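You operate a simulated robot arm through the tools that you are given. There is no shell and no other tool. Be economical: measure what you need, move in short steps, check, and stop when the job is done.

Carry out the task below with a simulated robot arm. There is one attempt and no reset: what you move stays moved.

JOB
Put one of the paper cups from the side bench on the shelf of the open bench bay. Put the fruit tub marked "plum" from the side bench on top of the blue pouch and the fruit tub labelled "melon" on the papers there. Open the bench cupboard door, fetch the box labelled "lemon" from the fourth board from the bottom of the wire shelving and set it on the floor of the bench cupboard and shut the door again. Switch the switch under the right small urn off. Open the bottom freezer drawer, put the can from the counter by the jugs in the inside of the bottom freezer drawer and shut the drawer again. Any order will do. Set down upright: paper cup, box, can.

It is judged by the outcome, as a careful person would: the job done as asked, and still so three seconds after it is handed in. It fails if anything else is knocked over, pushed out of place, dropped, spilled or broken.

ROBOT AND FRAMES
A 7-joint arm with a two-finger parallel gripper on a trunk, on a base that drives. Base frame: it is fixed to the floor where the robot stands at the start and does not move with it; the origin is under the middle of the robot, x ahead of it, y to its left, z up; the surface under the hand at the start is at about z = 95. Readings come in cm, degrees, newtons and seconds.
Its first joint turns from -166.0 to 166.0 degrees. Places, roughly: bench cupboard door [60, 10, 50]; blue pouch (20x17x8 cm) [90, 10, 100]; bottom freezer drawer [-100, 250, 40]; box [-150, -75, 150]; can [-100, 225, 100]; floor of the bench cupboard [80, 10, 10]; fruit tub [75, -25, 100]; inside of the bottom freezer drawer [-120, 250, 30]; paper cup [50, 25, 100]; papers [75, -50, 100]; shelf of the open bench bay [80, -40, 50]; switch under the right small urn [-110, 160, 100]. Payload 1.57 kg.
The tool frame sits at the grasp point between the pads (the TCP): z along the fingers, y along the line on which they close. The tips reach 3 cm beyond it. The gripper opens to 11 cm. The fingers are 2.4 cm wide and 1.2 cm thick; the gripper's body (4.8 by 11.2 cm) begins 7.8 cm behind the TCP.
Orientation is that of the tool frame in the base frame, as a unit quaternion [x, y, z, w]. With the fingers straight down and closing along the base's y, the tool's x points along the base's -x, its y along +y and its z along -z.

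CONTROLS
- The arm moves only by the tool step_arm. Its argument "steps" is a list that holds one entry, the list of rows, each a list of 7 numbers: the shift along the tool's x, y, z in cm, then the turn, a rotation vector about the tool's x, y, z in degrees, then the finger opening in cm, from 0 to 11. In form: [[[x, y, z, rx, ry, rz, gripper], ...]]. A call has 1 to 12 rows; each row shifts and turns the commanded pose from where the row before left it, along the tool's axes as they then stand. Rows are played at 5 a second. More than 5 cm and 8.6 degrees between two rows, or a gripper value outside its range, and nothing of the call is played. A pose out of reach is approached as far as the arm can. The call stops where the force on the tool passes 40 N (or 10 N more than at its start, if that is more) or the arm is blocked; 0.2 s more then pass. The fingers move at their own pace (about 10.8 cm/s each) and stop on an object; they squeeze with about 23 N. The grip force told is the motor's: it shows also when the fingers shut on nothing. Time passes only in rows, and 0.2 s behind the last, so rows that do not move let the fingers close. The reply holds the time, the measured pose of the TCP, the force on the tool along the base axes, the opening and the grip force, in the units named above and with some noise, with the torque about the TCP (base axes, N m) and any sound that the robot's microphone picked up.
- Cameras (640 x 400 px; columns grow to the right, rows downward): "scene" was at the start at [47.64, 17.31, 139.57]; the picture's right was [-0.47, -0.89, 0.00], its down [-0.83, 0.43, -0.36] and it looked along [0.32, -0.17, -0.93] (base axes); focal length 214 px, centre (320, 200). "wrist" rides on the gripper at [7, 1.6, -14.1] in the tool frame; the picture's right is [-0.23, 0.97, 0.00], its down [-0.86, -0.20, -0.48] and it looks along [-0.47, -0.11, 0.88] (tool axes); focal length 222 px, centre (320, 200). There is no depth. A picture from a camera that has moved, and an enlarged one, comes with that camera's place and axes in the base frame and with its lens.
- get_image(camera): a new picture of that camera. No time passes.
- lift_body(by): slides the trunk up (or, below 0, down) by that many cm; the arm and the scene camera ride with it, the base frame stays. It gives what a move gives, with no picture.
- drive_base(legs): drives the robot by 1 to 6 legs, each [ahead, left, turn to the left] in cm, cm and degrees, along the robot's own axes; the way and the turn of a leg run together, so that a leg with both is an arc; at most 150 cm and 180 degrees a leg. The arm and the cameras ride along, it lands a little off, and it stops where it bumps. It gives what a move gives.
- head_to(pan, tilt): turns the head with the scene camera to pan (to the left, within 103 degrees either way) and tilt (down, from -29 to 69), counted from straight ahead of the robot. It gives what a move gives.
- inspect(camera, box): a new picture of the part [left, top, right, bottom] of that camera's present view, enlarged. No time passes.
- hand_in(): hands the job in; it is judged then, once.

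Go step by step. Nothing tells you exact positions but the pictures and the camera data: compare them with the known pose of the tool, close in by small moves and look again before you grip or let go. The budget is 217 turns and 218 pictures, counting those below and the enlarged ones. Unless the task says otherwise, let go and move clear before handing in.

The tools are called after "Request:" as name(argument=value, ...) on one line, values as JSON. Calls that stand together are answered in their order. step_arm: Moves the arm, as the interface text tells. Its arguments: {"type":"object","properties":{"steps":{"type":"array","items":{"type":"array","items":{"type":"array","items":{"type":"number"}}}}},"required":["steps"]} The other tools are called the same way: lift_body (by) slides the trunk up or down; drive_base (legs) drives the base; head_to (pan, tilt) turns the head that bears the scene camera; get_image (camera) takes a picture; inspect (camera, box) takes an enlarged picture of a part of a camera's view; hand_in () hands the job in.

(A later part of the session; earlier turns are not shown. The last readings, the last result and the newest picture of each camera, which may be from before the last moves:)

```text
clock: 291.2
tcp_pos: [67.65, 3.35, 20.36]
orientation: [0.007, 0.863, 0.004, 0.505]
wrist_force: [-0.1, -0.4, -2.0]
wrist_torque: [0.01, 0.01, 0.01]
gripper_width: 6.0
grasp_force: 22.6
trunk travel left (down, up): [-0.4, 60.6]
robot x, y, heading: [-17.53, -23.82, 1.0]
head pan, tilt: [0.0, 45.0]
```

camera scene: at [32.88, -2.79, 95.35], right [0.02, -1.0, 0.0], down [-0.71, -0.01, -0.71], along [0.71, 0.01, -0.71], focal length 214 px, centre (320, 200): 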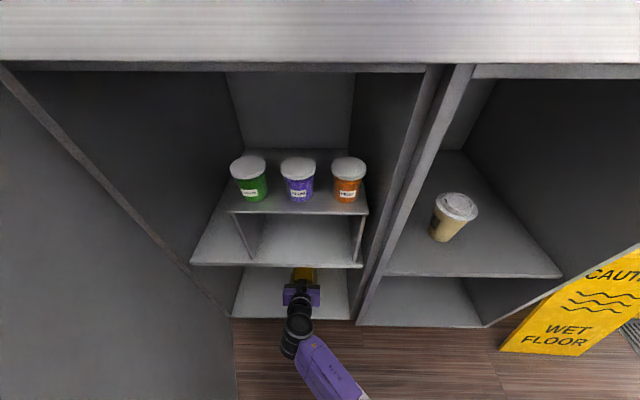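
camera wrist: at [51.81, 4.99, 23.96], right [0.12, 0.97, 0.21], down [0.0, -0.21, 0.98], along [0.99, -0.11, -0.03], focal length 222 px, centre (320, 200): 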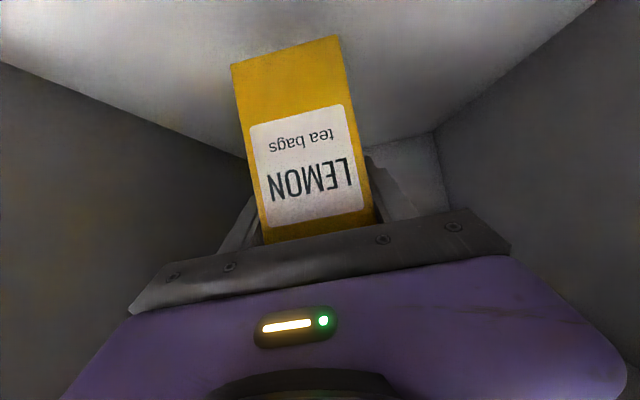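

Request:
step_arm(steps=[[[0.35, 0, 0.2, 0, 0, 0, 0], [0.35, 0, 0.2, 0, 0, 0, 0], [0, 0, 0, 0, 0, 0, 0]]])

Request:
step_arm(steps=[[[0.35, 0, 0.2, 0, 0, 0, 0], [0.35, 0, 0.2, 0, 0, 0, 0], [0, 0, 0, 0, 0, 0, 0]]])

Request:
step_arm(steps=[[[0.35, 0, 0.2, 0, 0, 0, 0], [0, 0, 0, 0, 0, 0, 0]]])

Request:
get_image(camera="wrist")

```text
clock: 292.0
tcp_pos: [67.62, 3.36, 19.56]
orientation: [0.006, 0.864, 0.004, 0.504]
wrist_force: [-0.1, 0.6, -1.7]
wrist_torque: [-0.01, 0.02, 0.03]
gripper_width: 5.98
grasp_force: 23.5
trunk travel left (down, up): [-0.4, 60.6]
robot x, y, heading: [-17.86, -23.58, 0.9]
head pan, tilt: [0.0, 45.0]
```

```text
clock: 292.8
tcp_pos: [67.79, 3.49, 18.98]
orientation: [0.006, 0.862, 0.005, 0.507]
wrist_force: [4.6, 1.5, 20.9]
wrist_torque: [-0.54, 0.22, 0.05]
gripper_width: 5.93
grasp_force: 22.9
trunk travel left (down, up): [-0.4, 60.6]
robot x, y, heading: [-17.44, -24.0, 1.0]
head pan, tilt: [0.0, 45.0]
```

```text
clock: 293.4
tcp_pos: [67.67, 3.36, 18.51]
orientation: [0.006, 0.863, 0.004, 0.505]
wrist_force: [1.6, 2.6, 21.1]
wrist_torque: [-0.5, 0.22, 0.17]
gripper_width: 6.0
grasp_force: 22.6
trunk travel left (down, up): [-0.4, 60.6]
robot x, y, heading: [-17.46, -23.56, 0.8]
head pan, tilt: [0.0, 45.0]
```

```text
56 pictures are left
camera wrist: at [51.92, 5.11, 19.37], right [0.12, 0.97, 0.21], down [0.0, -0.21, 0.98], along [0.99, -0.11, -0.02], focal length 222 px, centre (320, 200)
```

wrist: 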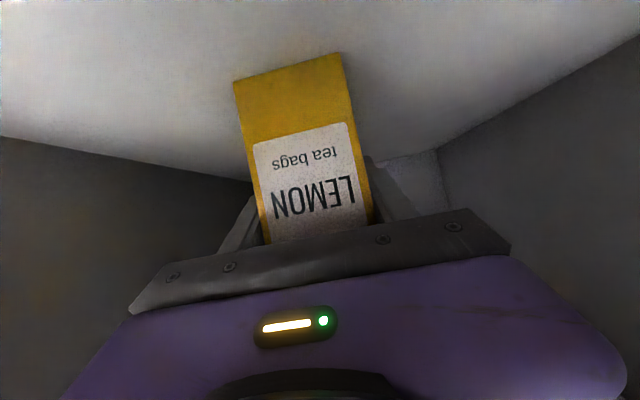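

Request:
step_arm(steps=[[[0, 0, 0, 0, 0, 0, 8], [0, 0, 0, 0, 0, 0, 9.5], [0, 0, 0, 0, 0, 0, 9.5], [1.0, 0, -1.75, 0, 0, 0, 9.5], [1.5, 0, -2.6, 0, 0, 0, 9.5], [1.5, 0, -2.6, 0, 0, 0, 9.5], [0, 0, 0, 0, 0, 0, 9.5]]])

Request:
get_image(camera="wrist")

```text
clock: 295.0
tcp_pos: [59.67, 3.49, 18.39]
orientation: [0.006, 0.863, 0.004, 0.505]
wrist_force: [0.1, 0.1, -0.7]
wrist_torque: [-0.03, 0.01, -0.02]
gripper_width: 9.49
grasp_force: 0.1
trunk travel left (down, up): [-0.4, 60.6]
robot x, y, heading: [-17.73, -23.81, 0.8]
head pan, tilt: [0.0, 45.0]
```

```text
55 pictures are left
camera wrist: at [43.82, 5.04, 19.27], right [0.12, 0.97, 0.21], down [0.0, -0.21, 0.98], along [0.99, -0.12, -0.03], focal length 222 px, centre (320, 200)
```

wrist: 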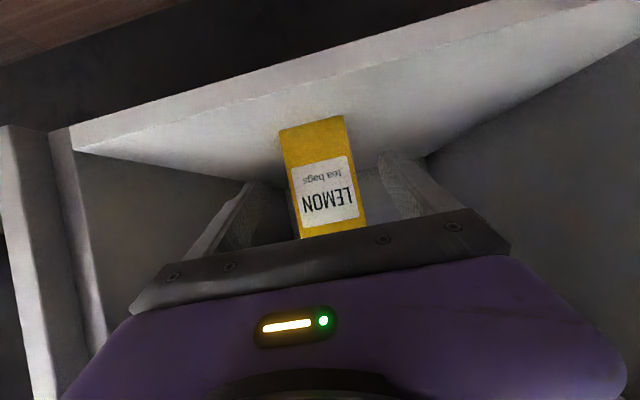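

Box stands upright on the cupboard floor. I back out, raise the hand above door height, and go to the door's outer side to push it shut.

Request:
drive_base(legs=[[-27, 0, 0]])

Request:
lift_body(by=40)

Request:
lift_body(by=20)

Request:
step_arm(steps=[[[-3.5, 0, -2, 0, 0, 0, 0], [-3.5, 0, -2, 0, 0, 0, 0], [-3.5, 0, -2, 0, 0, 0, 0], [-3.5, 0, -2, 0, 0, 0, 0], [-3.5, 0, -2, 0, 0, 0, 0], [-3.5, 0, -2, 0, 0, 0, 0], [-3.5, 0, -2, 0, 0, 0, 0], [0, 0, 0, 0, 0, 0, 0]]])

Request:
get_image(camera="scene")

```text
clock: 296.9
tcp_pos: [32.17, 3.41, 18.4]
orientation: [0.003, 0.863, 0.006, 0.504]
wrist_force: [-0.5, -0.4, -0.9]
wrist_torque: [-0.01, 0.02, 0.01]
gripper_width: 9.5
grasp_force: 0.0
trunk travel left (down, up): [-0.4, 60.6]
robot x, y, heading: [-44.34, -24.15, 1.7]
head pan, tilt: [0.0, 45.0]
```

```text
clock: 300.8
tcp_pos: [32.15, 3.37, 58.38]
orientation: [0.003, 0.863, 0.006, 0.505]
wrist_force: [1.1, 0.7, 0.0]
wrist_torque: [0.01, 0.01, -0.03]
gripper_width: 9.53
grasp_force: 0.2
trunk travel left (down, up): [-40.4, 20.6]
robot x, y, heading: [-44.61, -24.16, 1.5]
head pan, tilt: [0.0, 45.0]
```

```text
clock: 302.9
tcp_pos: [32.2, 3.28, 78.38]
orientation: [0.004, 0.864, 0.005, 0.504]
wrist_force: [-1.0, 0.8, 0.0]
wrist_torque: [0.0, 0.01, 0.0]
gripper_width: 9.51
grasp_force: 0.0
trunk travel left (down, up): [-60.4, 0.6]
robot x, y, heading: [-45.25, -24.34, 1.6]
head pan, tilt: [0.0, 45.0]
```

```text
clock: 304.7
tcp_pos: [31.94, 3.08, 106.53]
orientation: [0.003, 0.863, 0.007, 0.505]
wrist_force: [0.4, 0.3, -0.3]
wrist_torque: [0.0, 0.02, -0.01]
gripper_width: 0.0
grasp_force: 21.6
trunk travel left (down, up): [-60.4, 0.6]
robot x, y, heading: [-44.97, -24.35, 1.3]
head pan, tilt: [0.0, 45.0]
```

```text
54 pictures are left
camera scene: at [5.5, -3.01, 155.35], right [0.03, -1.0, 0.0], down [-0.71, -0.02, -0.71], along [0.71, 0.02, -0.71], focal length 214 px, centre (320, 200)
```

scene: 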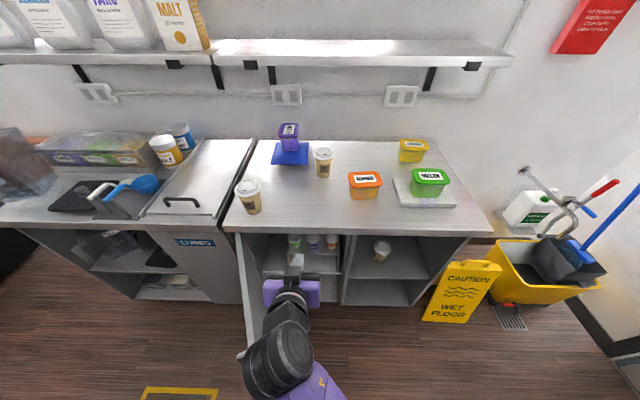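

Request:
drive_base(legs=[[0, 37, 0]])

Request:
lift_body(by=-40)

Request:
lift_body(by=-10)

Request:
get_image(camera="scene")

Request:
get_image(camera="wrist")

```text
clock: 307.1
tcp_pos: [31.56, 39.63, 106.42]
orientation: [0.008, 0.864, 0.003, 0.503]
wrist_force: [0.1, 0.0, -0.9]
wrist_torque: [0.0, 0.01, 0.02]
gripper_width: 0.0
grasp_force: 21.8
trunk travel left (down, up): [-60.4, 0.6]
robot x, y, heading: [-45.39, 13.22, 1.1]
head pan, tilt: [0.0, 45.0]
```

```text
clock: 310.9
tcp_pos: [31.52, 39.69, 66.48]
orientation: [0.007, 0.863, 0.004, 0.505]
wrist_force: [-0.3, 0.3, 0.1]
wrist_torque: [-0.02, 0.0, -0.01]
gripper_width: 0.02
grasp_force: 21.0
trunk travel left (down, up): [-20.4, 40.6]
robot x, y, heading: [-45.16, 12.61, 0.9]
head pan, tilt: [0.0, 45.0]
```

```text
clock: 312.2
tcp_pos: [31.55, 39.75, 56.41]
orientation: [0.008, 0.863, 0.003, 0.504]
wrist_force: [0.2, -0.3, -0.9]
wrist_torque: [0.01, 0.0, 0.0]
gripper_width: 0.0
grasp_force: 21.6
trunk travel left (down, up): [-10.4, 50.6]
robot x, y, heading: [-45.81, 13.25, 0.9]
head pan, tilt: [0.0, 45.0]
```

```text
53 pictures are left
camera scene: at [4.95, 33.83, 105.36], right [0.02, -1.0, 0.0], down [-0.71, -0.01, -0.71], along [0.71, 0.01, -0.71], focal length 214 px, centre (320, 200)
```

scene: 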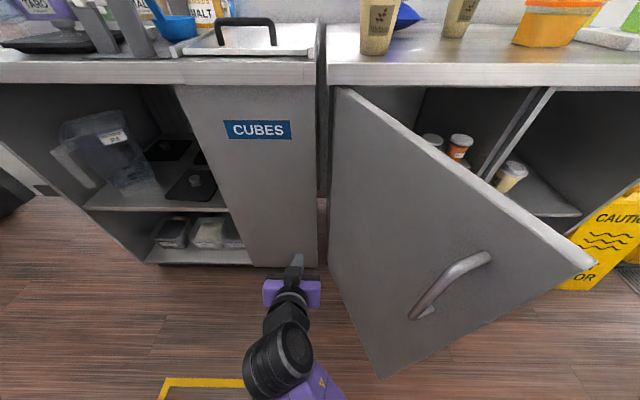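

```text
52 pictures are left
camera wrist: at [15.84, 41.4, 57.43], right [0.12, 0.97, 0.21], down [0.0, -0.21, 0.98], along [0.99, -0.12, -0.03], focal length 222 px, centre (320, 200)
```

wrist: 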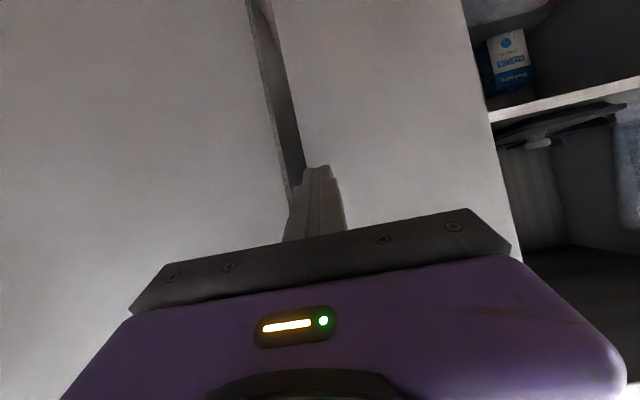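

Request:
step_arm(steps=[[[0, -4, 0, 0, 0, 0, 0], [0, -4, 0, 0, 0, 0, 0], [0, -4, 0, 0, 0, 0, 0], [0, -4, 0, 0, 0, 0, 0], [0, -4, 0, 0, 0, 0, 0], [0, -4, 0, 0, 0, 0, 0], [0, -4, 0, 0, 0, 0, 0], [0, -4, 0, 0, 0, 0, 0], [0, 0, 0, 0, 0, 0, 0]]])

Request:
get_image(camera="scene")

```text
clock: 314.2
tcp_pos: [31.32, 7.75, 56.03]
orientation: [0.007, 0.864, 0.004, 0.504]
wrist_force: [-0.2, -0.3, -0.4]
wrist_torque: [-0.02, 0.02, 0.03]
gripper_width: 0.0
grasp_force: 21.0
trunk travel left (down, up): [-10.4, 50.6]
robot x, y, heading: [-45.97, 12.89, 0.9]
head pan, tilt: [0.0, 45.0]
```

```text
51 pictures are left
camera scene: at [4.95, 33.83, 105.35], right [0.02, -1.0, 0.0], down [-0.71, -0.01, -0.71], along [0.71, 0.01, -0.71], focal length 214 px, centre (320, 200)
```

scene: 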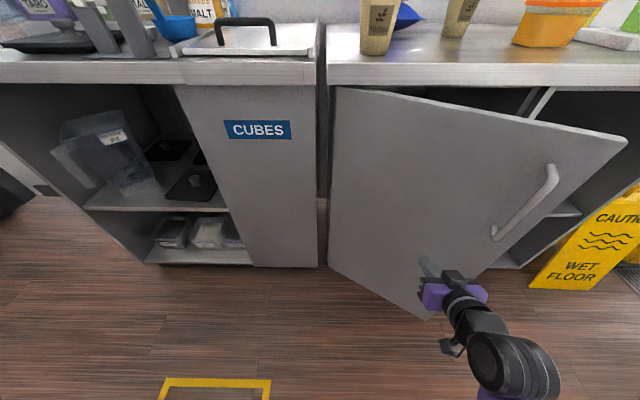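

Request:
step_arm(steps=[[[-1, -3.5, 1.75, 0, 0, 0, 0], [-1, -3.5, 1.75, 0, 0, 0, 0], [-1, -3.5, 1.75, 0, 0, 0, 0], [-1.5, -2, 2.6, 0, 0, 0, 0], [-1.5, 0, 2.6, 0, 0, 0, 0], [-1.5, 0, 2.6, 0, 0, 0, 0], [0, 0, 0, 0, 0, 0, 0]]])

Request:
get_image(camera="scene")

```text
clock: 315.9
tcp_pos: [46.13, -5.04, 56.1]
orientation: [0.008, 0.863, 0.003, 0.506]
wrist_force: [-0.5, 0.4, -0.6]
wrist_torque: [0.03, 0.02, 0.02]
gripper_width: 0.0
grasp_force: 20.9
trunk travel left (down, up): [-10.4, 50.6]
robot x, y, heading: [-45.62, 13.08, 0.8]
head pan, tilt: [0.0, 45.0]
```

```text
50 pictures are left
camera scene: at [4.95, 33.82, 105.35], right [0.02, -1.0, 0.0], down [-0.71, -0.01, -0.71], along [0.71, 0.01, -0.71], focal length 214 px, centre (320, 200)
```

scene: 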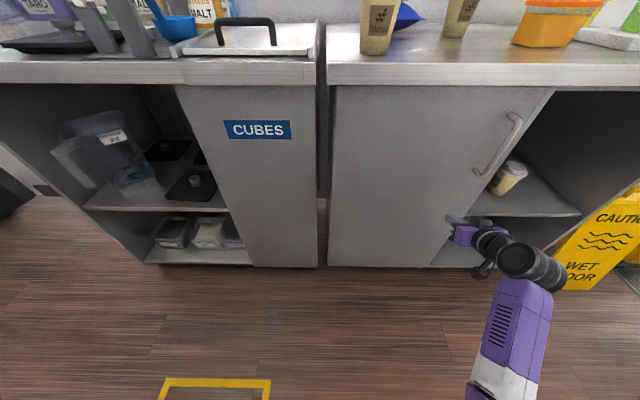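

Request:
step_arm(steps=[[[-0.6, 0, 1.05, 0, 0, 0, 0], [-0.6, 0, 1.05, 0, 0, 0, 0], [-0.6, 0, 1.05, 0, 0, 0, 0], [-0.6, 0, 1.05, 0, 0, 0, 0], [-0.6, 0, 1.05, 0, 0, 0, 0], [0, 0, 0, 0, 0, 0, 0]]])

Request:
get_image(camera="scene")

```text
clock: 317.1
tcp_pos: [51.86, -5.1, 56.05]
orientation: [0.007, 0.863, 0.004, 0.504]
wrist_force: [-10.3, 0.9, 3.8]
wrist_torque: [0.08, -0.05, 0.03]
gripper_width: 0.0
grasp_force: 21.1
trunk travel left (down, up): [-10.4, 50.6]
robot x, y, heading: [-45.92, 13.13, 1.2]
head pan, tilt: [0.0, 45.0]
stopped in row 6: the force on the tool passed its limit at 80 N (the readings are from after the stop); the commanded pose is now the measured one
```

```text
49 pictures are left
camera scene: at [4.91, 33.83, 105.37], right [0.02, -1.0, 0.0], down [-0.71, -0.01, -0.71], along [0.71, 0.01, -0.71], focal length 214 px, centre (320, 200)
```

scene: 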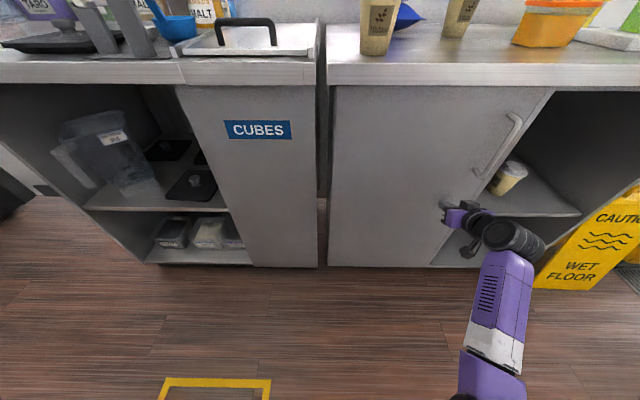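

The door is shut. I retract, raise, and drive round to the opposite counter for the switch and the freezer drawer.

Request:
step_arm(steps=[[[2, 0, -3.5, 0, 0, 0, 0], [2, 0, -3.5, 0, 0, 0, 0], [2, 0, -3.5, 0, 0, 0, 0], [2, 0, -3.5, 0, 0, 0, 0], [2, 0, -3.5, 0, 0, 0, 0], [2, 0, -3.5, 0, 0, 0, 0], [2, 0, -3.5, 0, 0, 0, 0], [2, 0, -3.5, 0, 0, 0, 0], [2, 0, -3.5, 0, 0, 0, 0]]])

Request:
lift_body(by=40)

Request:
lift_body(by=10)

Request:
drive_base(legs=[[25, 0, 0], [0, 0, 90], [130, 0, 0]])

Request:
head_to(pan=60, tilt=30)

Request:
get_image(camera="scene")

```text
clock: 319.1
tcp_pos: [15.55, -5.01, 55.92]
orientation: [0.007, 0.864, 0.004, 0.504]
wrist_force: [0.3, -0.4, -0.7]
wrist_torque: [0.01, 0.0, 0.01]
gripper_width: 0.0
grasp_force: 21.7
trunk travel left (down, up): [-10.4, 50.6]
robot x, y, heading: [-45.22, 13.13, 1.1]
head pan, tilt: [0.0, 45.0]
```

```text
clock: 322.9
tcp_pos: [15.76, -4.96, 96.01]
orientation: [0.007, 0.864, 0.004, 0.504]
wrist_force: [-0.7, -0.7, 0.1]
wrist_torque: [0.02, -0.02, -0.01]
gripper_width: 0.0
grasp_force: 21.5
trunk travel left (down, up): [-50.4, 10.6]
robot x, y, heading: [-45.26, 13.23, 0.8]
head pan, tilt: [0.0, 45.0]
```

```text
clock: 324.2
tcp_pos: [15.76, -5.04, 105.99]
orientation: [0.006, 0.864, 0.005, 0.504]
wrist_force: [0.1, 0.3, -0.4]
wrist_torque: [0.0, 0.01, 0.0]
gripper_width: 0.0
grasp_force: 20.9
trunk travel left (down, up): [-60.4, 0.6]
robot x, y, heading: [-45.81, 12.95, 1.0]
head pan, tilt: [0.0, 45.0]
```

```text
clock: 336.0
tcp_pos: [-7.16, 205.5, 105.98]
orientation: [0.611, -0.61, -0.363, -0.35]
wrist_force: [0.2, -0.4, 0.0]
wrist_torque: [-0.02, 0.02, -0.02]
gripper_width: 0.01
grasp_force: 21.5
trunk travel left (down, up): [-60.4, 0.6]
robot x, y, heading: [-23.87, 144.24, 91.7]
head pan, tilt: [0.0, 45.0]
```

```text
clock: 337.3
tcp_pos: [-7.1, 205.4, 105.88]
orientation: [0.611, -0.61, -0.363, -0.351]
wrist_force: [-0.8, -0.2, -0.5]
wrist_torque: [-0.01, -0.01, 0.04]
gripper_width: 0.0
grasp_force: 21.4
trunk travel left (down, up): [-60.4, 0.6]
robot x, y, heading: [-23.99, 144.1, 91.8]
head pan, tilt: [60.0, 30.0]
```

```text
48 pictures are left
camera scene: at [-53.48, 190.14, 157.61], right [0.47, 0.88, 0.0], down [0.44, -0.24, -0.87], along [-0.76, 0.41, -0.5], focal length 214 px, centre (320, 200)
```

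scene: 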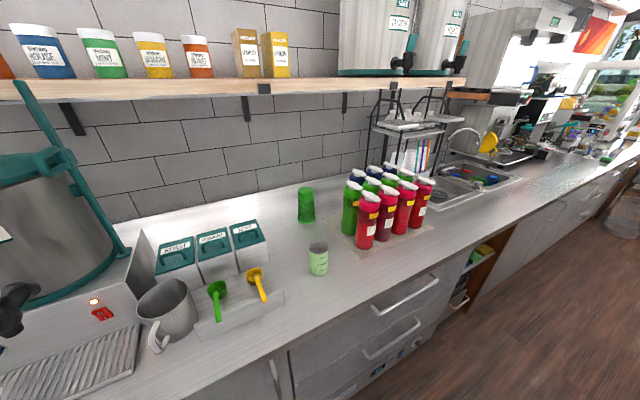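

I see the urn with the lit red switch near (-114,154), the pale green can near (-105,217), and the drawer fronts beyond. I turn to face the counter.

Request:
drive_base(legs=[[0, -14, 0], [0, 0, 88]])

Request:
head_to(pan=0, tilt=35)

Request:
get_image(camera="scene")

```text
clock: 342.4
tcp_pos: [-70.58, 164.79, 106.07]
orientation: [0.864, -0.022, -0.504, -0.004]
wrist_force: [0.2, 0.4, 0.1]
wrist_torque: [0.02, -0.03, -0.02]
gripper_width: 0.0
grasp_force: 21.4
trunk travel left (down, up): [-60.4, 0.6]
robot x, y, heading: [-9.91, 144.31, 178.8]
head pan, tilt: [60.0, 30.0]
```

```text
clock: 343.7
tcp_pos: [-70.58, 164.87, 105.99]
orientation: [0.863, -0.023, -0.504, -0.006]
wrist_force: [-0.1, 0.1, 0.4]
wrist_torque: [-0.03, -0.03, 0.0]
gripper_width: 0.02
grasp_force: 21.1
trunk travel left (down, up): [-60.4, 0.6]
robot x, y, heading: [-10.2, 144.61, 179.0]
head pan, tilt: [0.0, 35.0]
```

```text
47 pictures are left
camera scene: at [-61.99, 125.44, 156.84], right [0.02, 1.0, 0.0], down [0.57, -0.01, -0.82], along [-0.82, 0.02, -0.57], focal length 214 px, centre (320, 200)
```

scene: 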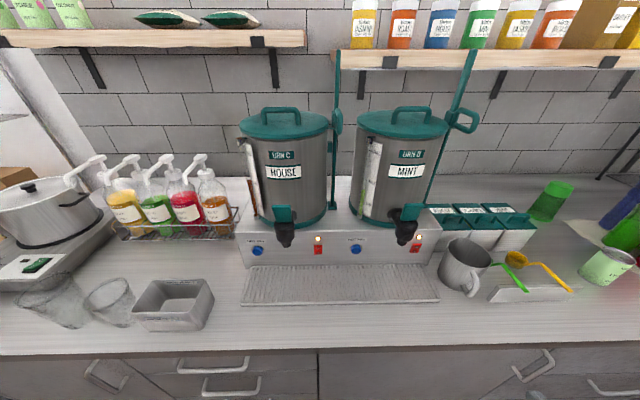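

Request:
inspect(camera="scene", box=[290, 215, 450, 275])

```text
4.00 times, centred on (370, 245) of scene
camera zoom: at [-61.99, 125.44, 156.84], right [0.02, 1.0, 0.0], down [0.57, -0.01, -0.82], along [-0.82, 0.02, -0.57], focal length 858 px, centre (120, 20)
```

zoom: 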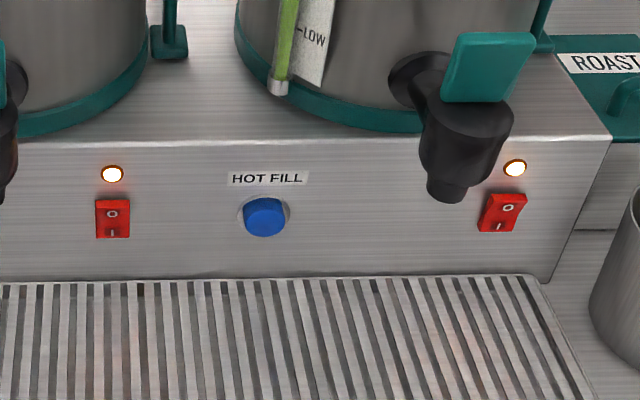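

The rocker shows O at the top, I at the bottom, and its lamp is lit (on). It is near (-108,157,105.6); I line up a closed fingertip with its upper half.

Request:
step_arm(steps=[[[-0.5, 4, -0.3, 0, 0, 0, 0], [-0.5, 4, -0.3, 0, 0, 0, 0], [0, 0, 0, 0, 0, 0, 0]]])

Request:
drive_base(legs=[[24, 0, 0]])

Request:
get_image(camera="wrist")

Request:
head_to(pan=-25, tilt=45)

Request:
get_image(camera="scene")

```text
clock: 344.5
tcp_pos: [-71.1, 156.83, 106.56]
orientation: [0.863, -0.022, -0.505, -0.004]
wrist_force: [-0.3, -0.7, 0.4]
wrist_torque: [0.0, -0.01, 0.0]
gripper_width: 0.01
grasp_force: 21.4
out of reach, approached as far as the arm can: row 2
trunk travel left (down, up): [-60.4, 0.6]
robot x, y, heading: [-9.79, 144.3, 178.6]
head pan, tilt: [0.0, 35.0]
```

```text
clock: 346.2
tcp_pos: [-94.79, 157.02, 106.54]
orientation: [0.863, -0.021, -0.505, -0.004]
wrist_force: [0.1, 0.5, -1.7]
wrist_torque: [0.0, 0.0, 0.01]
gripper_width: 0.0
grasp_force: 21.2
trunk travel left (down, up): [-60.4, 0.6]
robot x, y, heading: [-33.54, 144.76, 178.9]
head pan, tilt: [0.0, 35.0]
```

```text
45 pictures are left
camera wrist: at [-79.02, 154.83, 107.48], right [-0.15, -0.97, 0.21], down [0.01, 0.21, 0.98], along [-0.99, 0.15, -0.03], focal length 222 px, centre (320, 200)
```

wrist: 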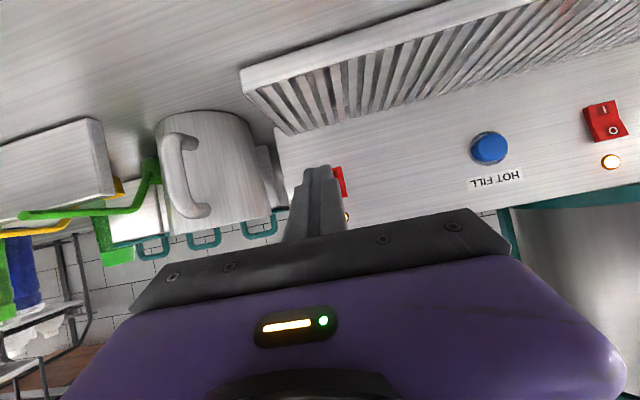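

```text
clock: 347.1
tcp_pos: [-94.7, 157.23, 106.61]
orientation: [0.863, -0.021, -0.504, -0.003]
wrist_force: [-0.2, -0.4, -0.4]
wrist_torque: [0.01, -0.01, -0.01]
gripper_width: 0.0
grasp_force: 20.9
trunk travel left (down, up): [-60.4, 0.6]
robot x, y, heading: [-33.58, 144.73, 179.1]
head pan, tilt: [-25.0, 45.0]
```

```text
44 pictures are left
camera scene: at [-83.97, 129.15, 155.36], right [0.44, 0.9, 0.0], down [0.64, -0.31, -0.71], along [-0.64, 0.31, -0.71], focal length 214 px, centre (320, 200)
```

scene: 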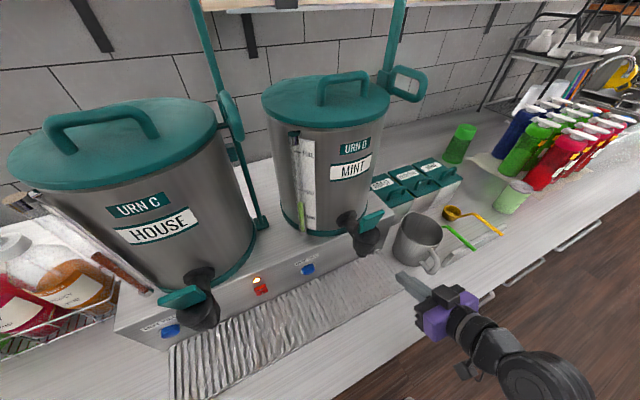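

Request:
step_arm(steps=[[[0, 1.0, 0, 0, 0, 0, 0], [-0.98, 0, 1.74, 0, 0, 0, 0], [-0.98, 0, 1.74, 0, 0, 0, 0], [-0.98, 0, 1.74, 0, 0, 0, 0], [-0.75, 0, 1.3, 0, 0, 0, 0], [0, 0, 0, 0, 0, 0, 0]]])

Request:
get_image(camera="wrist")

```text
clock: 348.5
tcp_pos: [-102.33, 156.51, 106.33]
orientation: [0.863, -0.022, -0.505, -0.004]
wrist_force: [-0.1, 0.4, -0.1]
wrist_torque: [-0.01, 0.0, -0.03]
gripper_width: 0.0
grasp_force: 21.3
out of reach, approached as far as the arm can: row 1
trunk travel left (down, up): [-60.4, 0.6]
robot x, y, heading: [-33.95, 144.82, 178.9]
head pan, tilt: [-25.0, 45.0]
```

```text
43 pictures are left
camera wrist: at [-86.7, 154.22, 107.27], right [-0.15, -0.97, 0.21], down [0.01, 0.21, 0.98], along [-0.99, 0.15, -0.03], focal length 222 px, centre (320, 200)
```

wrist: 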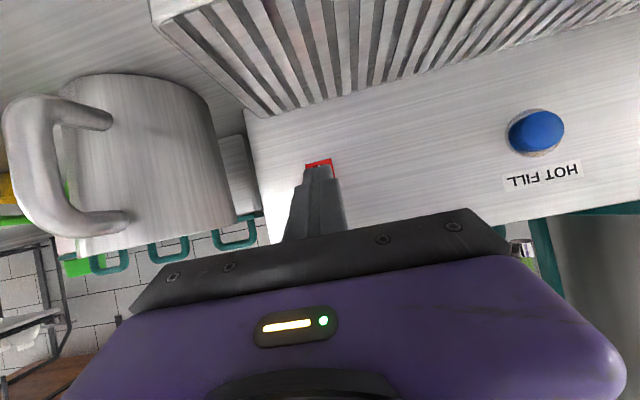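

Request:
step_arm(steps=[[[-0.3, 0, 0.52, 0, 0, 0, 0], [-0.3, 0, 0.52, 0, 0, 0, 0], [-0.3, 0, 0.52, 0, 0, 0, 0], [-0.3, 0, 0.52, 0, 0, 0, 0], [-0.3, 0, 0.52, 0, 0, 0, 0], [-0.3, 0, 0.52, 0, 0, 0, 0], [0, 0, 0, 0, 0, 0, 0]]])

Request:
get_image(camera="wrist")

```text
clock: 349.8
tcp_pos: [-105.1, 156.68, 106.43]
orientation: [0.864, -0.021, -0.502, -0.003]
wrist_force: [23.1, -3.8, 9.7]
wrist_torque: [-0.03, 0.27, 0.19]
gripper_width: 0.0
grasp_force: 21.2
trunk travel left (down, up): [-60.4, 0.6]
robot x, y, heading: [-33.43, 144.7, 179.0]
head pan, tilt: [-25.0, 45.0]
heard: click
stopped in row 6: the force on the tool passed its limit at 56 N (the readings are from after the stop); the commanded pose is now the measured one
```

```text
42 pictures are left
camera wrist: at [-89.34, 154.38, 107.42], right [-0.15, -0.97, 0.21], down [0.0, 0.21, 0.98], along [-0.99, 0.15, -0.03], focal length 222 px, centre (320, 200)
```

wrist: 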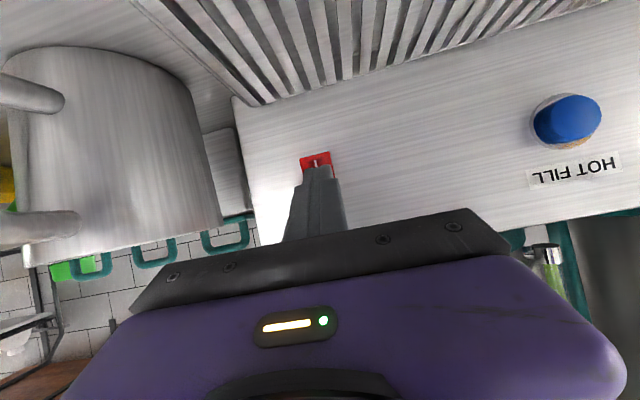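

A click was heard. I draw back and check that the lamp is out.

Request:
step_arm(steps=[[[0.98, 0, -1.74, 0, 0, 0, 0], [1.5, 0, -2.6, 0, 0, 0, 0], [1.5, 0, -2.6, 0, 0, 0, 0], [0, 0, 0, 0, 0, 0, 0]]])

Request:
drive_base(legs=[[-24, 0, 0]])

Request:
head_to(pan=0, tilt=35)

Request:
inspect(camera="scene", box=[290, 205, 510, 305])

```text
clock: 350.8
tcp_pos: [-97.15, 156.46, 106.44]
orientation: [0.865, -0.022, -0.502, -0.004]
wrist_force: [0.0, 0.4, -0.3]
wrist_torque: [0.0, -0.02, 0.01]
gripper_width: 0.0
grasp_force: 21.3
trunk travel left (down, up): [-60.4, 0.6]
robot x, y, heading: [-33.36, 144.74, 178.9]
head pan, tilt: [-25.0, 45.0]
```

```text
clock: 352.6
tcp_pos: [-73.81, 156.02, 106.39]
orientation: [0.865, -0.02, -0.502, -0.003]
wrist_force: [0.2, 0.4, 0.9]
wrist_torque: [0.0, -0.01, 0.0]
gripper_width: 0.0
grasp_force: 20.9
trunk travel left (down, up): [-60.4, 0.6]
robot x, y, heading: [-10.02, 144.16, 179.0]
head pan, tilt: [-25.0, 45.0]
```

```text
clock: 353.4
tcp_pos: [-73.83, 156.02, 106.23]
orientation: [0.865, -0.02, -0.502, -0.002]
wrist_force: [-0.5, 0.3, -0.3]
wrist_torque: [-0.01, 0.01, -0.01]
gripper_width: 0.01
grasp_force: 21.4
trunk travel left (down, up): [-60.4, 0.6]
robot x, y, heading: [-10.19, 144.44, 179.1]
head pan, tilt: [0.0, 35.0]
```

```text
2.91 times, centred on (400, 255) of scene
camera zoom: at [-61.97, 125.28, 156.83], right [0.02, 1.0, 0.0], down [0.57, -0.01, -0.82], along [-0.82, 0.01, -0.57], focal length 624 px, centre (87, 40)
```

zoom: 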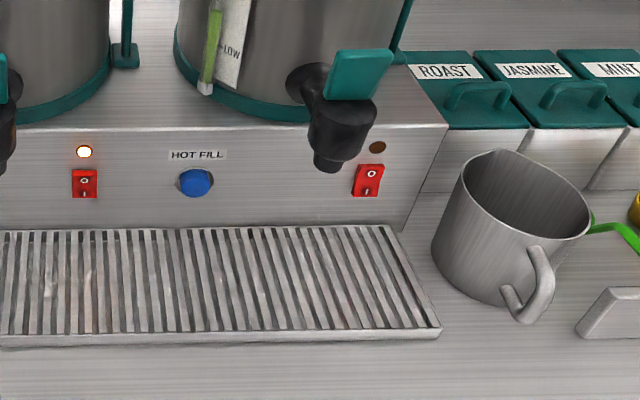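

The lamp is out and the O side is pressed. Now I move along toward the drawers and look.

Request:
drive_base(legs=[[8, -45, 0]])

Request:
head_to(pan=-40, tilt=45)

Request:
get_image(camera="scene")

```text
clock: 356.2
tcp_pos: [-81.26, 201.26, 106.38]
orientation: [0.864, -0.019, -0.502, -0.002]
wrist_force: [0.7, -0.6, 0.1]
wrist_torque: [-0.01, 0.04, 0.01]
gripper_width: 0.0
grasp_force: 21.2
trunk travel left (down, up): [-60.4, 0.6]
robot x, y, heading: [-17.42, 190.16, 179.4]
head pan, tilt: [0.0, 35.0]
```

```text
clock: 357.3
tcp_pos: [-81.14, 201.23, 106.27]
orientation: [0.864, -0.019, -0.503, -0.002]
wrist_force: [-0.4, 0.9, 0.1]
wrist_torque: [0.01, 0.0, -0.02]
gripper_width: 0.0
grasp_force: 21.3
trunk travel left (down, up): [-60.4, 0.6]
robot x, y, heading: [-17.14, 189.81, 179.4]
head pan, tilt: [-40.0, 45.0]
```

```text
40 pictures are left
camera scene: at [-66.62, 175.77, 155.36], right [0.65, 0.76, 0.0], down [0.54, -0.46, -0.71], along [-0.54, 0.46, -0.71], focal length 214 px, centre (320, 200)
```

scene: 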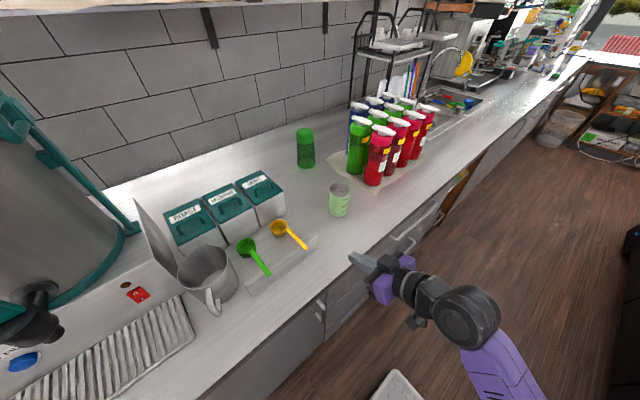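

Request:
drive_base(legs=[[0, -32, 0]])

Request:
head_to(pan=-35, tilt=69)

Request:
get_image(camera="scene")

```text
clock: 359.4
tcp_pos: [-80.85, 233.45, 106.41]
orientation: [0.865, -0.017, -0.502, -0.001]
wrist_force: [-0.7, 0.8, -0.4]
wrist_torque: [0.02, 0.0, -0.01]
gripper_width: 0.0
grasp_force: 20.8
trunk travel left (down, up): [-60.4, 0.6]
robot x, y, heading: [-17.18, 222.24, 179.5]
head pan, tilt: [-40.0, 45.0]
```

```text
clock: 360.3
tcp_pos: [-80.86, 233.5, 106.34]
orientation: [0.864, -0.018, -0.503, -0.001]
wrist_force: [0.7, -0.4, -0.6]
wrist_torque: [0.02, -0.04, -0.01]
gripper_width: 0.02
grasp_force: 21.5
trunk travel left (down, up): [-60.4, 0.6]
robot x, y, heading: [-17.09, 222.48, 179.4]
head pan, tilt: [-35.0, 68.8]
```

```text
39 pictures are left
camera scene: at [-64.62, 206.01, 152.47], right [0.58, 0.81, 0.0], down [0.76, -0.54, -0.36], along [-0.3, 0.21, -0.93], focal length 214 px, centre (320, 200)
```

scene: 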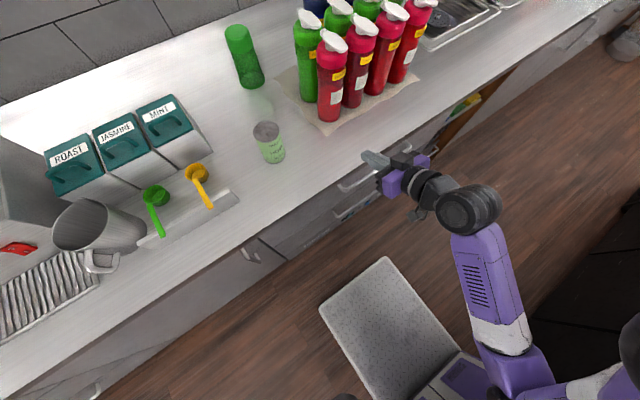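

Request:
drive_base(legs=[[-16, 18, 0]])

Request:
lift_body(by=-40)

Request:
head_to(pan=-45, tilt=38)

Request:
get_image(camera="scene")

```text
clock: 361.7
tcp_pos: [-79.03, 220.22, 106.35]
orientation: [0.864, 0.022, -0.502, 0.022]
wrist_force: [-0.3, -0.2, 0.5]
wrist_torque: [0.02, -0.04, 0.02]
gripper_width: 0.02
grasp_force: 21.4
trunk travel left (down, up): [-60.4, 0.6]
robot x, y, heading: [-14.9, 214.88, -175.3]
head pan, tilt: [-35.0, 68.8]
stopped in leg 1: the robot was blocked; the commanded pose is now the measured one
```

```text
clock: 365.5
tcp_pos: [-79.13, 220.11, 66.39]
orientation: [0.864, 0.021, -0.502, 0.021]
wrist_force: [-0.4, 0.7, 0.7]
wrist_torque: [0.0, 0.0, 0.02]
gripper_width: 0.01
grasp_force: 21.5
trunk travel left (down, up): [-20.4, 40.6]
robot x, y, heading: [-14.64, 215.29, -175.3]
head pan, tilt: [-35.0, 68.8]
```

```text
clock: 366.5
tcp_pos: [-79.1, 220.14, 66.23]
orientation: [0.865, 0.022, -0.502, 0.022]
wrist_force: [-0.1, 0.2, -1.0]
wrist_torque: [-0.03, 0.0, -0.01]
gripper_width: 0.0
grasp_force: 21.3
trunk travel left (down, up): [-20.4, 40.6]
robot x, y, heading: [-14.62, 215.06, -175.2]
head pan, tilt: [-45.0, 38.0]
```

```text
38 pictures are left
camera scene: at [-62.11, 197.09, 116.37], right [0.65, 0.76, 0.0], down [0.47, -0.4, -0.79], along [-0.6, 0.51, -0.62], focal length 214 px, centre (320, 200)
```

scene: 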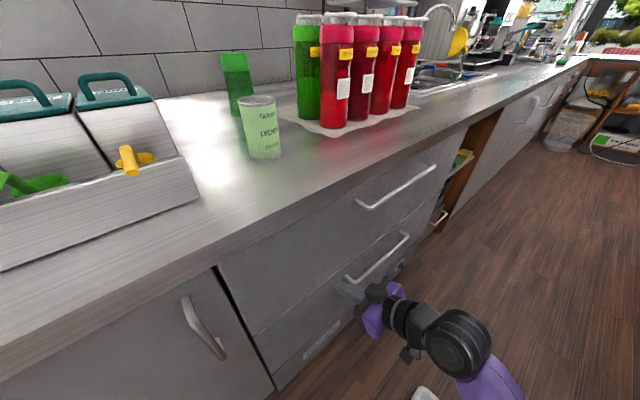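

I lay out the geometry: bottom drawer handle is a horizontal bar near x=-86, z≈48, y≈229–265. I back into the clear gap, level the tool and roll it so the fingers close vertically.

Request:
drive_base(legs=[[0, 13, 0], [-13, 0, 0], [0, 0, -4.6]])

Request:
step_arm(steps=[[[0, 0, 0, 0, -7.5, 0, 0], [0, 0, 0, 0, -7.5, 0, 0], [0, 0, 0, 0, -7.5, 0, 0], [0, 0, 0, 0, -7.5, 0, 0], [0, 0, 0, 0, 0, 0, 0]]])

Request:
step_arm(steps=[[[0, 0, 0, 0, 0, 8.2, 6], [0, 0, 0, 0, 0, 8.2, 6], [0, 0, 0, 0, 0, 8.2, 6], [0, 0, 0, 0, 0, 8.2, 6], [0, 0, 0, 0, 0, 8.2, 6], [0, 0, 0, 0, 0, 8.2, 6], [0, 0, 0, 0, 0, 8.2, 6], [0, 0, 0, 0, 0, 8.2, 6], [0, 0, 0, 0, 0, 8.2, 6], [0, 0, 0, 0, 0, 8.2, 6], [0, 0, 0, 0, 0, 8, 6], [0, 0, 0, 0, 0, 0, 6]]])

Request:
get_image(camera="wrist")

Request:
head_to(pan=-25, tilt=40)

Request:
get_image(camera="scene")

```text
clock: 369.1
tcp_pos: [-64.44, 213.64, 66.35]
orientation: [0.865, -0.013, -0.502, 0.002]
wrist_force: [1.3, 0.0, 0.3]
wrist_torque: [0.0, 0.02, -0.02]
gripper_width: 0.0
grasp_force: 20.8
trunk travel left (down, up): [-20.4, 40.6]
robot x, y, heading: [-0.5, 202.9, -180.2]
head pan, tilt: [-45.0, 38.0]
```

```text
clock: 370.3
tcp_pos: [-64.31, 213.57, 66.4]
orientation: [-0.705, 0.013, 0.709, 0.002]
wrist_force: [0.3, -0.3, -0.1]
wrist_torque: [-0.02, -0.02, -0.01]
gripper_width: 0.01
grasp_force: 21.2
trunk travel left (down, up): [-20.4, 40.6]
robot x, y, heading: [-0.52, 203.37, -180.0]
head pan, tilt: [-45.0, 38.0]
```

```text
clock: 372.9
tcp_pos: [-64.29, 213.67, 66.4]
orientation: [-0.489, 0.509, 0.502, -0.5]
wrist_force: [0.5, -0.4, -0.1]
wrist_torque: [0.0, 0.0, 0.0]
gripper_width: 5.99
grasp_force: 0.0
trunk travel left (down, up): [-20.4, 40.6]
robot x, y, heading: [-0.75, 203.18, -180.2]
head pan, tilt: [-45.0, 38.0]
```

```text
37 pictures are left
camera wrist: at [-50.3, 206.33, 68.09], right [0.01, 0.24, 0.97], down [0.49, 0.84, -0.22], along [-0.87, 0.48, -0.11], focal length 222 px, centre (320, 200)
```

wrist: 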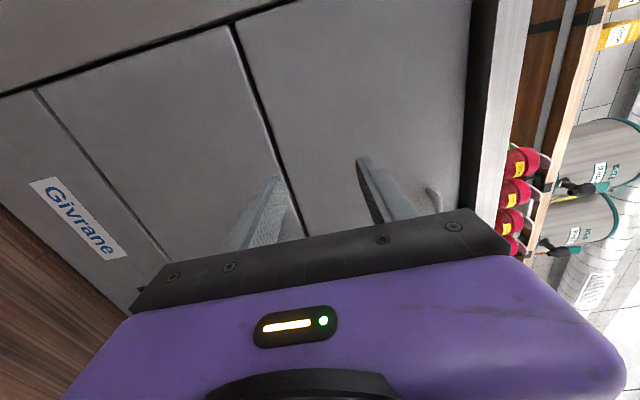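

```text
clock: 373.8
tcp_pos: [-64.34, 213.78, 66.37]
orientation: [-0.49, 0.508, 0.503, -0.5]
wrist_force: [0.2, 0.1, 0.3]
wrist_torque: [-0.01, -0.02, 0.05]
gripper_width: 5.98
grasp_force: 0.0
trunk travel left (down, up): [-20.4, 40.6]
robot x, y, heading: [-0.57, 203.38, -180.2]
head pan, tilt: [-25.0, 40.0]
```

```text
36 pictures are left
camera scene: at [-50.92, 186.78, 116.08], right [0.42, 0.91, 0.0], down [0.58, -0.27, -0.77], along [-0.69, 0.32, -0.64], focal length 214 px, centre (320, 200)
```

scene: 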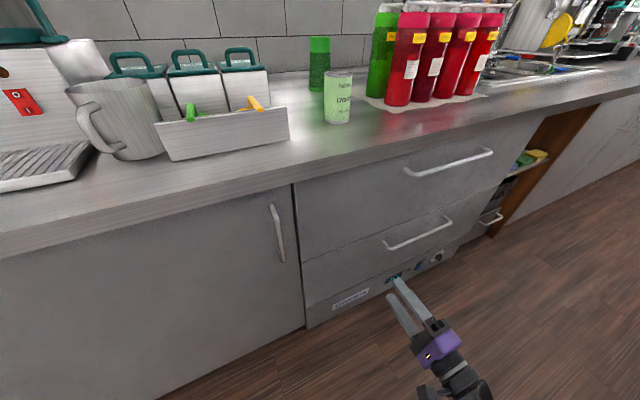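

Request:
lift_body(by=-17)

Request:
step_arm(steps=[[[-4, 0, 0, 0, 0, 0, 6], [-4, 0, 0, 0, 0, 0, 6], [-4, 0, 0, 0, 0, 0, 6], [-4, 0, 0, 0, 0, 0, 6], [-4, 0, 0, 0, 0, 0, 6], [-4, 0, 4, 0, 0, 0, 6], [0, 0, 4, 0, 0, 0, 6], [0, 0, 4, 0, 0, 0, 6], [0, 0, 0, 0, 0, 0, 6]]])

Request:
get_image(camera="wrist")

Request:
get_image(camera="scene")

```text
clock: 375.7
tcp_pos: [-64.17, 213.63, 49.26]
orientation: [-0.49, 0.508, 0.502, -0.5]
wrist_force: [0.0, 0.2, -0.6]
wrist_torque: [0.0, 0.01, 0.02]
gripper_width: 5.98
grasp_force: 0.0
trunk travel left (down, up): [-3.4, 57.6]
robot x, y, heading: [-0.66, 203.3, -179.7]
head pan, tilt: [-25.0, 40.0]
```

```text
refused: row 6 steps farther than a row can; nothing moved
```

```text
35 pictures are left
camera wrist: at [-50.3, 206.33, 51.07], right [0.01, 0.24, 0.97], down [0.5, 0.84, -0.22], along [-0.87, 0.48, -0.11], focal length 222 px, centre (320, 200)
```

wrist: 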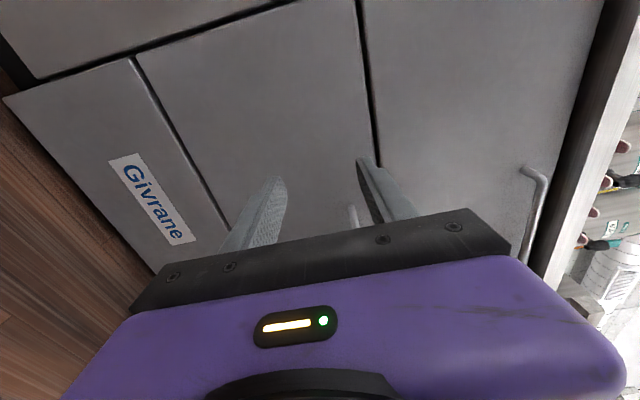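

```text
34 pictures are left
camera scene: at [-50.92, 186.78, 99.08], right [0.42, 0.91, 0.0], down [0.58, -0.27, -0.77], along [-0.69, 0.32, -0.64], focal length 214 px, centre (320, 200)
```

scene: 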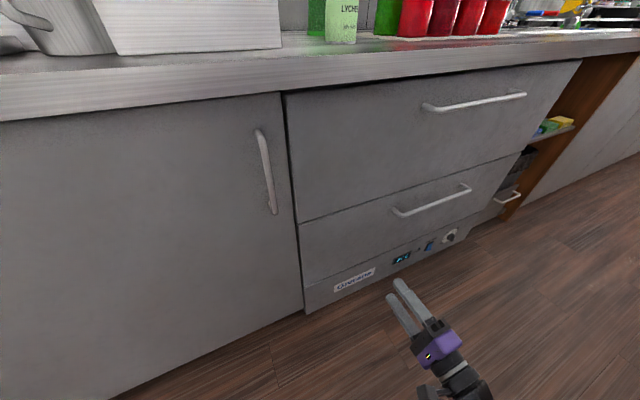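

Request:
step_arm(steps=[[[-4, 1, 0, 0, 0, 0, 6], [-4, 1.2, 0, 0, 0, 0, 6], [-4, 0, 0, 0, 0, 0, 6], [-4, 0, 0, 0, 0, 0, 6], [-4, 0, 0, 0, 0, 0, 6], [-4, 0, 2, 0, 0, 0, 6], [0, 0, 4, 0, 0, 0, 6], [0, 0, 4, 0, 0, 0, 6], [0, 0, 2, 0, 0, 0, 6], [0, 0, 0, 0, 0, 0, 6]]])

Request:
get_image(camera="wrist")

Request:
inspect(camera="scene", box=[340, 140, 540, 300])

```text
clock: 377.9
tcp_pos: [-75.75, 237.93, 51.42]
orientation: [-0.489, 0.508, 0.502, -0.5]
wrist_force: [-0.3, -0.4, 0.8]
wrist_torque: [0.01, 0.03, 0.01]
gripper_width: 6.0
grasp_force: 0.1
trunk travel left (down, up): [-3.4, 57.6]
robot x, y, heading: [-0.16, 203.3, -179.8]
head pan, tilt: [-25.0, 40.0]
```

```text
33 pictures are left
camera wrist: at [-61.76, 230.6, 53.13], right [0.01, 0.24, 0.97], down [0.5, 0.84, -0.22], along [-0.87, 0.48, -0.11], focal length 222 px, centre (320, 200)
```

wrist: 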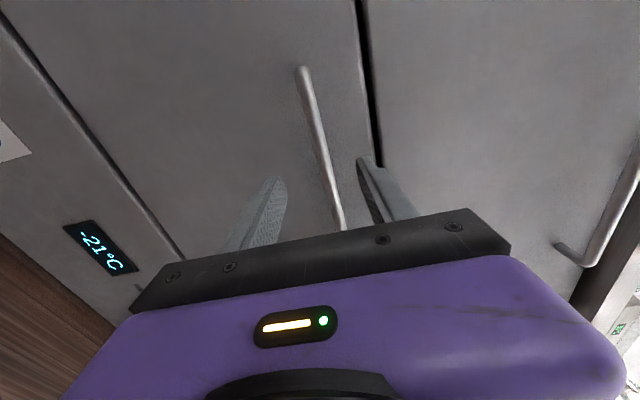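

```text
2.50 times, centred on (440, 220) of scene
camera zoom: at [-50.92, 186.78, 99.08], right [0.42, 0.91, 0.0], down [0.58, -0.27, -0.77], along [-0.69, 0.32, -0.64], focal length 536 px, centre (20, 150)
```

zoom: 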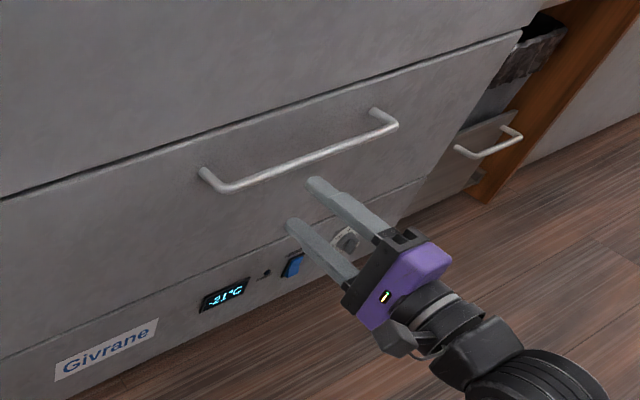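

Request:
step_arm(steps=[[[0, 0.5, 3, 0, 0, 0, 6], [0, 0, 3, 0, 0, 0, 6], [0, 0, 1.5, 0, 0, 0, 6], [0, 0, 1, 0, 0, 0, 6], [0, 0, 0, 0, 0, 0, 0], [0, 0, 0, 0, 0, 0, 0], [0, 0, 0, 0, 0, 0, 0]]])

Request:
inspect(camera="scene", box=[340, 140, 540, 300])

```text
clock: 379.5
tcp_pos: [-84.18, 238.11, 51.83]
orientation: [-0.489, 0.507, 0.504, -0.499]
wrist_force: [-2.0, 0.6, 5.7]
wrist_torque: [0.82, 0.01, -0.11]
gripper_width: 1.38
grasp_force: 30.0
trunk travel left (down, up): [-3.4, 57.6]
robot x, y, heading: [-0.71, 203.1, -179.8]
head pan, tilt: [-25.0, 40.0]
```

```text
2.50 times, centred on (440, 220) of scene
camera zoom: at [-50.91, 186.77, 99.09], right [0.42, 0.91, 0.0], down [0.58, -0.27, -0.77], along [-0.69, 0.32, -0.64], focal length 536 px, centre (20, 150)
```

zoom: 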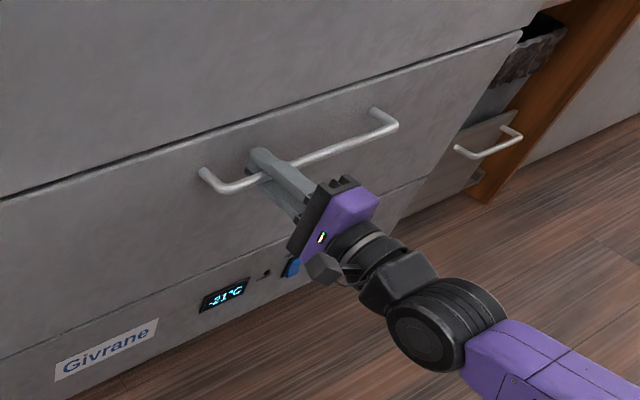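

Request:
step_arm(steps=[[[0, 0, -1.5, 0, 0, 0, 0], [0, 0, -2, 0, 0, 0, 0], [0, 0, -2, 0, 0, 0, 0], [0, 0, -2, 0, 0, 0, 0], [0, 0, -2, 0, 0, 0, 0], [0, 0, -2, 0, 0, 0, 0], [0, 0, -2, 0, 0, 0, 0], [0, 0, 0, 0, 0, 0, 0]]])

Request:
step_arm(steps=[[[0, 0, -2, 0, 0, 0, 0], [0, 0, -2, 0, 0, 0, 0], [0, 0, -2, 0, 0, 0, 0], [0, 0, -2, 0, 0, 0, 0], [0, 0, -2, 0, 0, 0, 0], [0, 0, -2, 0, 0, 0, 0], [0, 0, -2, 0, 0, 0, 0], [0, 0, 0, 0, 0, 0, 0]]])

Request:
get_image(camera="scene")

```text
clock: 381.3
tcp_pos: [-70.67, 238.11, 51.87]
orientation: [-0.488, 0.508, 0.504, -0.5]
wrist_force: [2.1, 19.7, 17.3]
wrist_torque: [0.7, -0.09, -0.1]
gripper_width: 1.4
grasp_force: 30.8
trunk travel left (down, up): [-3.4, 57.6]
robot x, y, heading: [-0.43, 203.34, 179.9]
head pan, tilt: [-25.0, 40.0]
```

```text
clock: 383.1
tcp_pos: [-56.87, 237.57, 51.95]
orientation: [-0.488, 0.507, 0.505, -0.501]
wrist_force: [1.4, 21.2, 25.5]
wrist_torque: [0.68, -0.07, -0.23]
gripper_width: 1.4
grasp_force: 31.1
trunk travel left (down, up): [-3.4, 57.6]
robot x, y, heading: [-0.29, 203.38, -179.8]
head pan, tilt: [-25.0, 40.0]
```

```text
30 pictures are left
camera scene: at [-50.88, 186.78, 99.12], right [0.42, 0.91, 0.0], down [0.58, -0.27, -0.77], along [-0.69, 0.32, -0.64], focal length 214 px, centre (320, 200)
```

scene: 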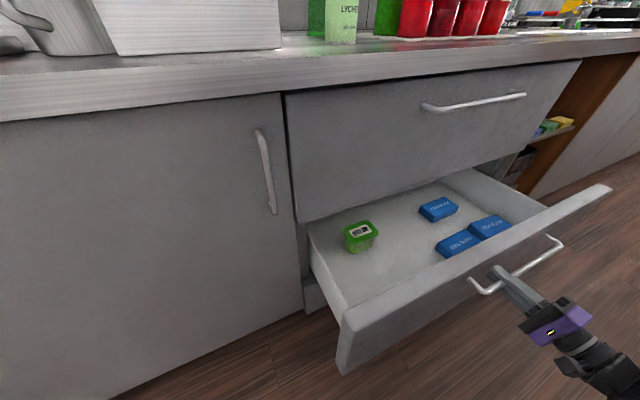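

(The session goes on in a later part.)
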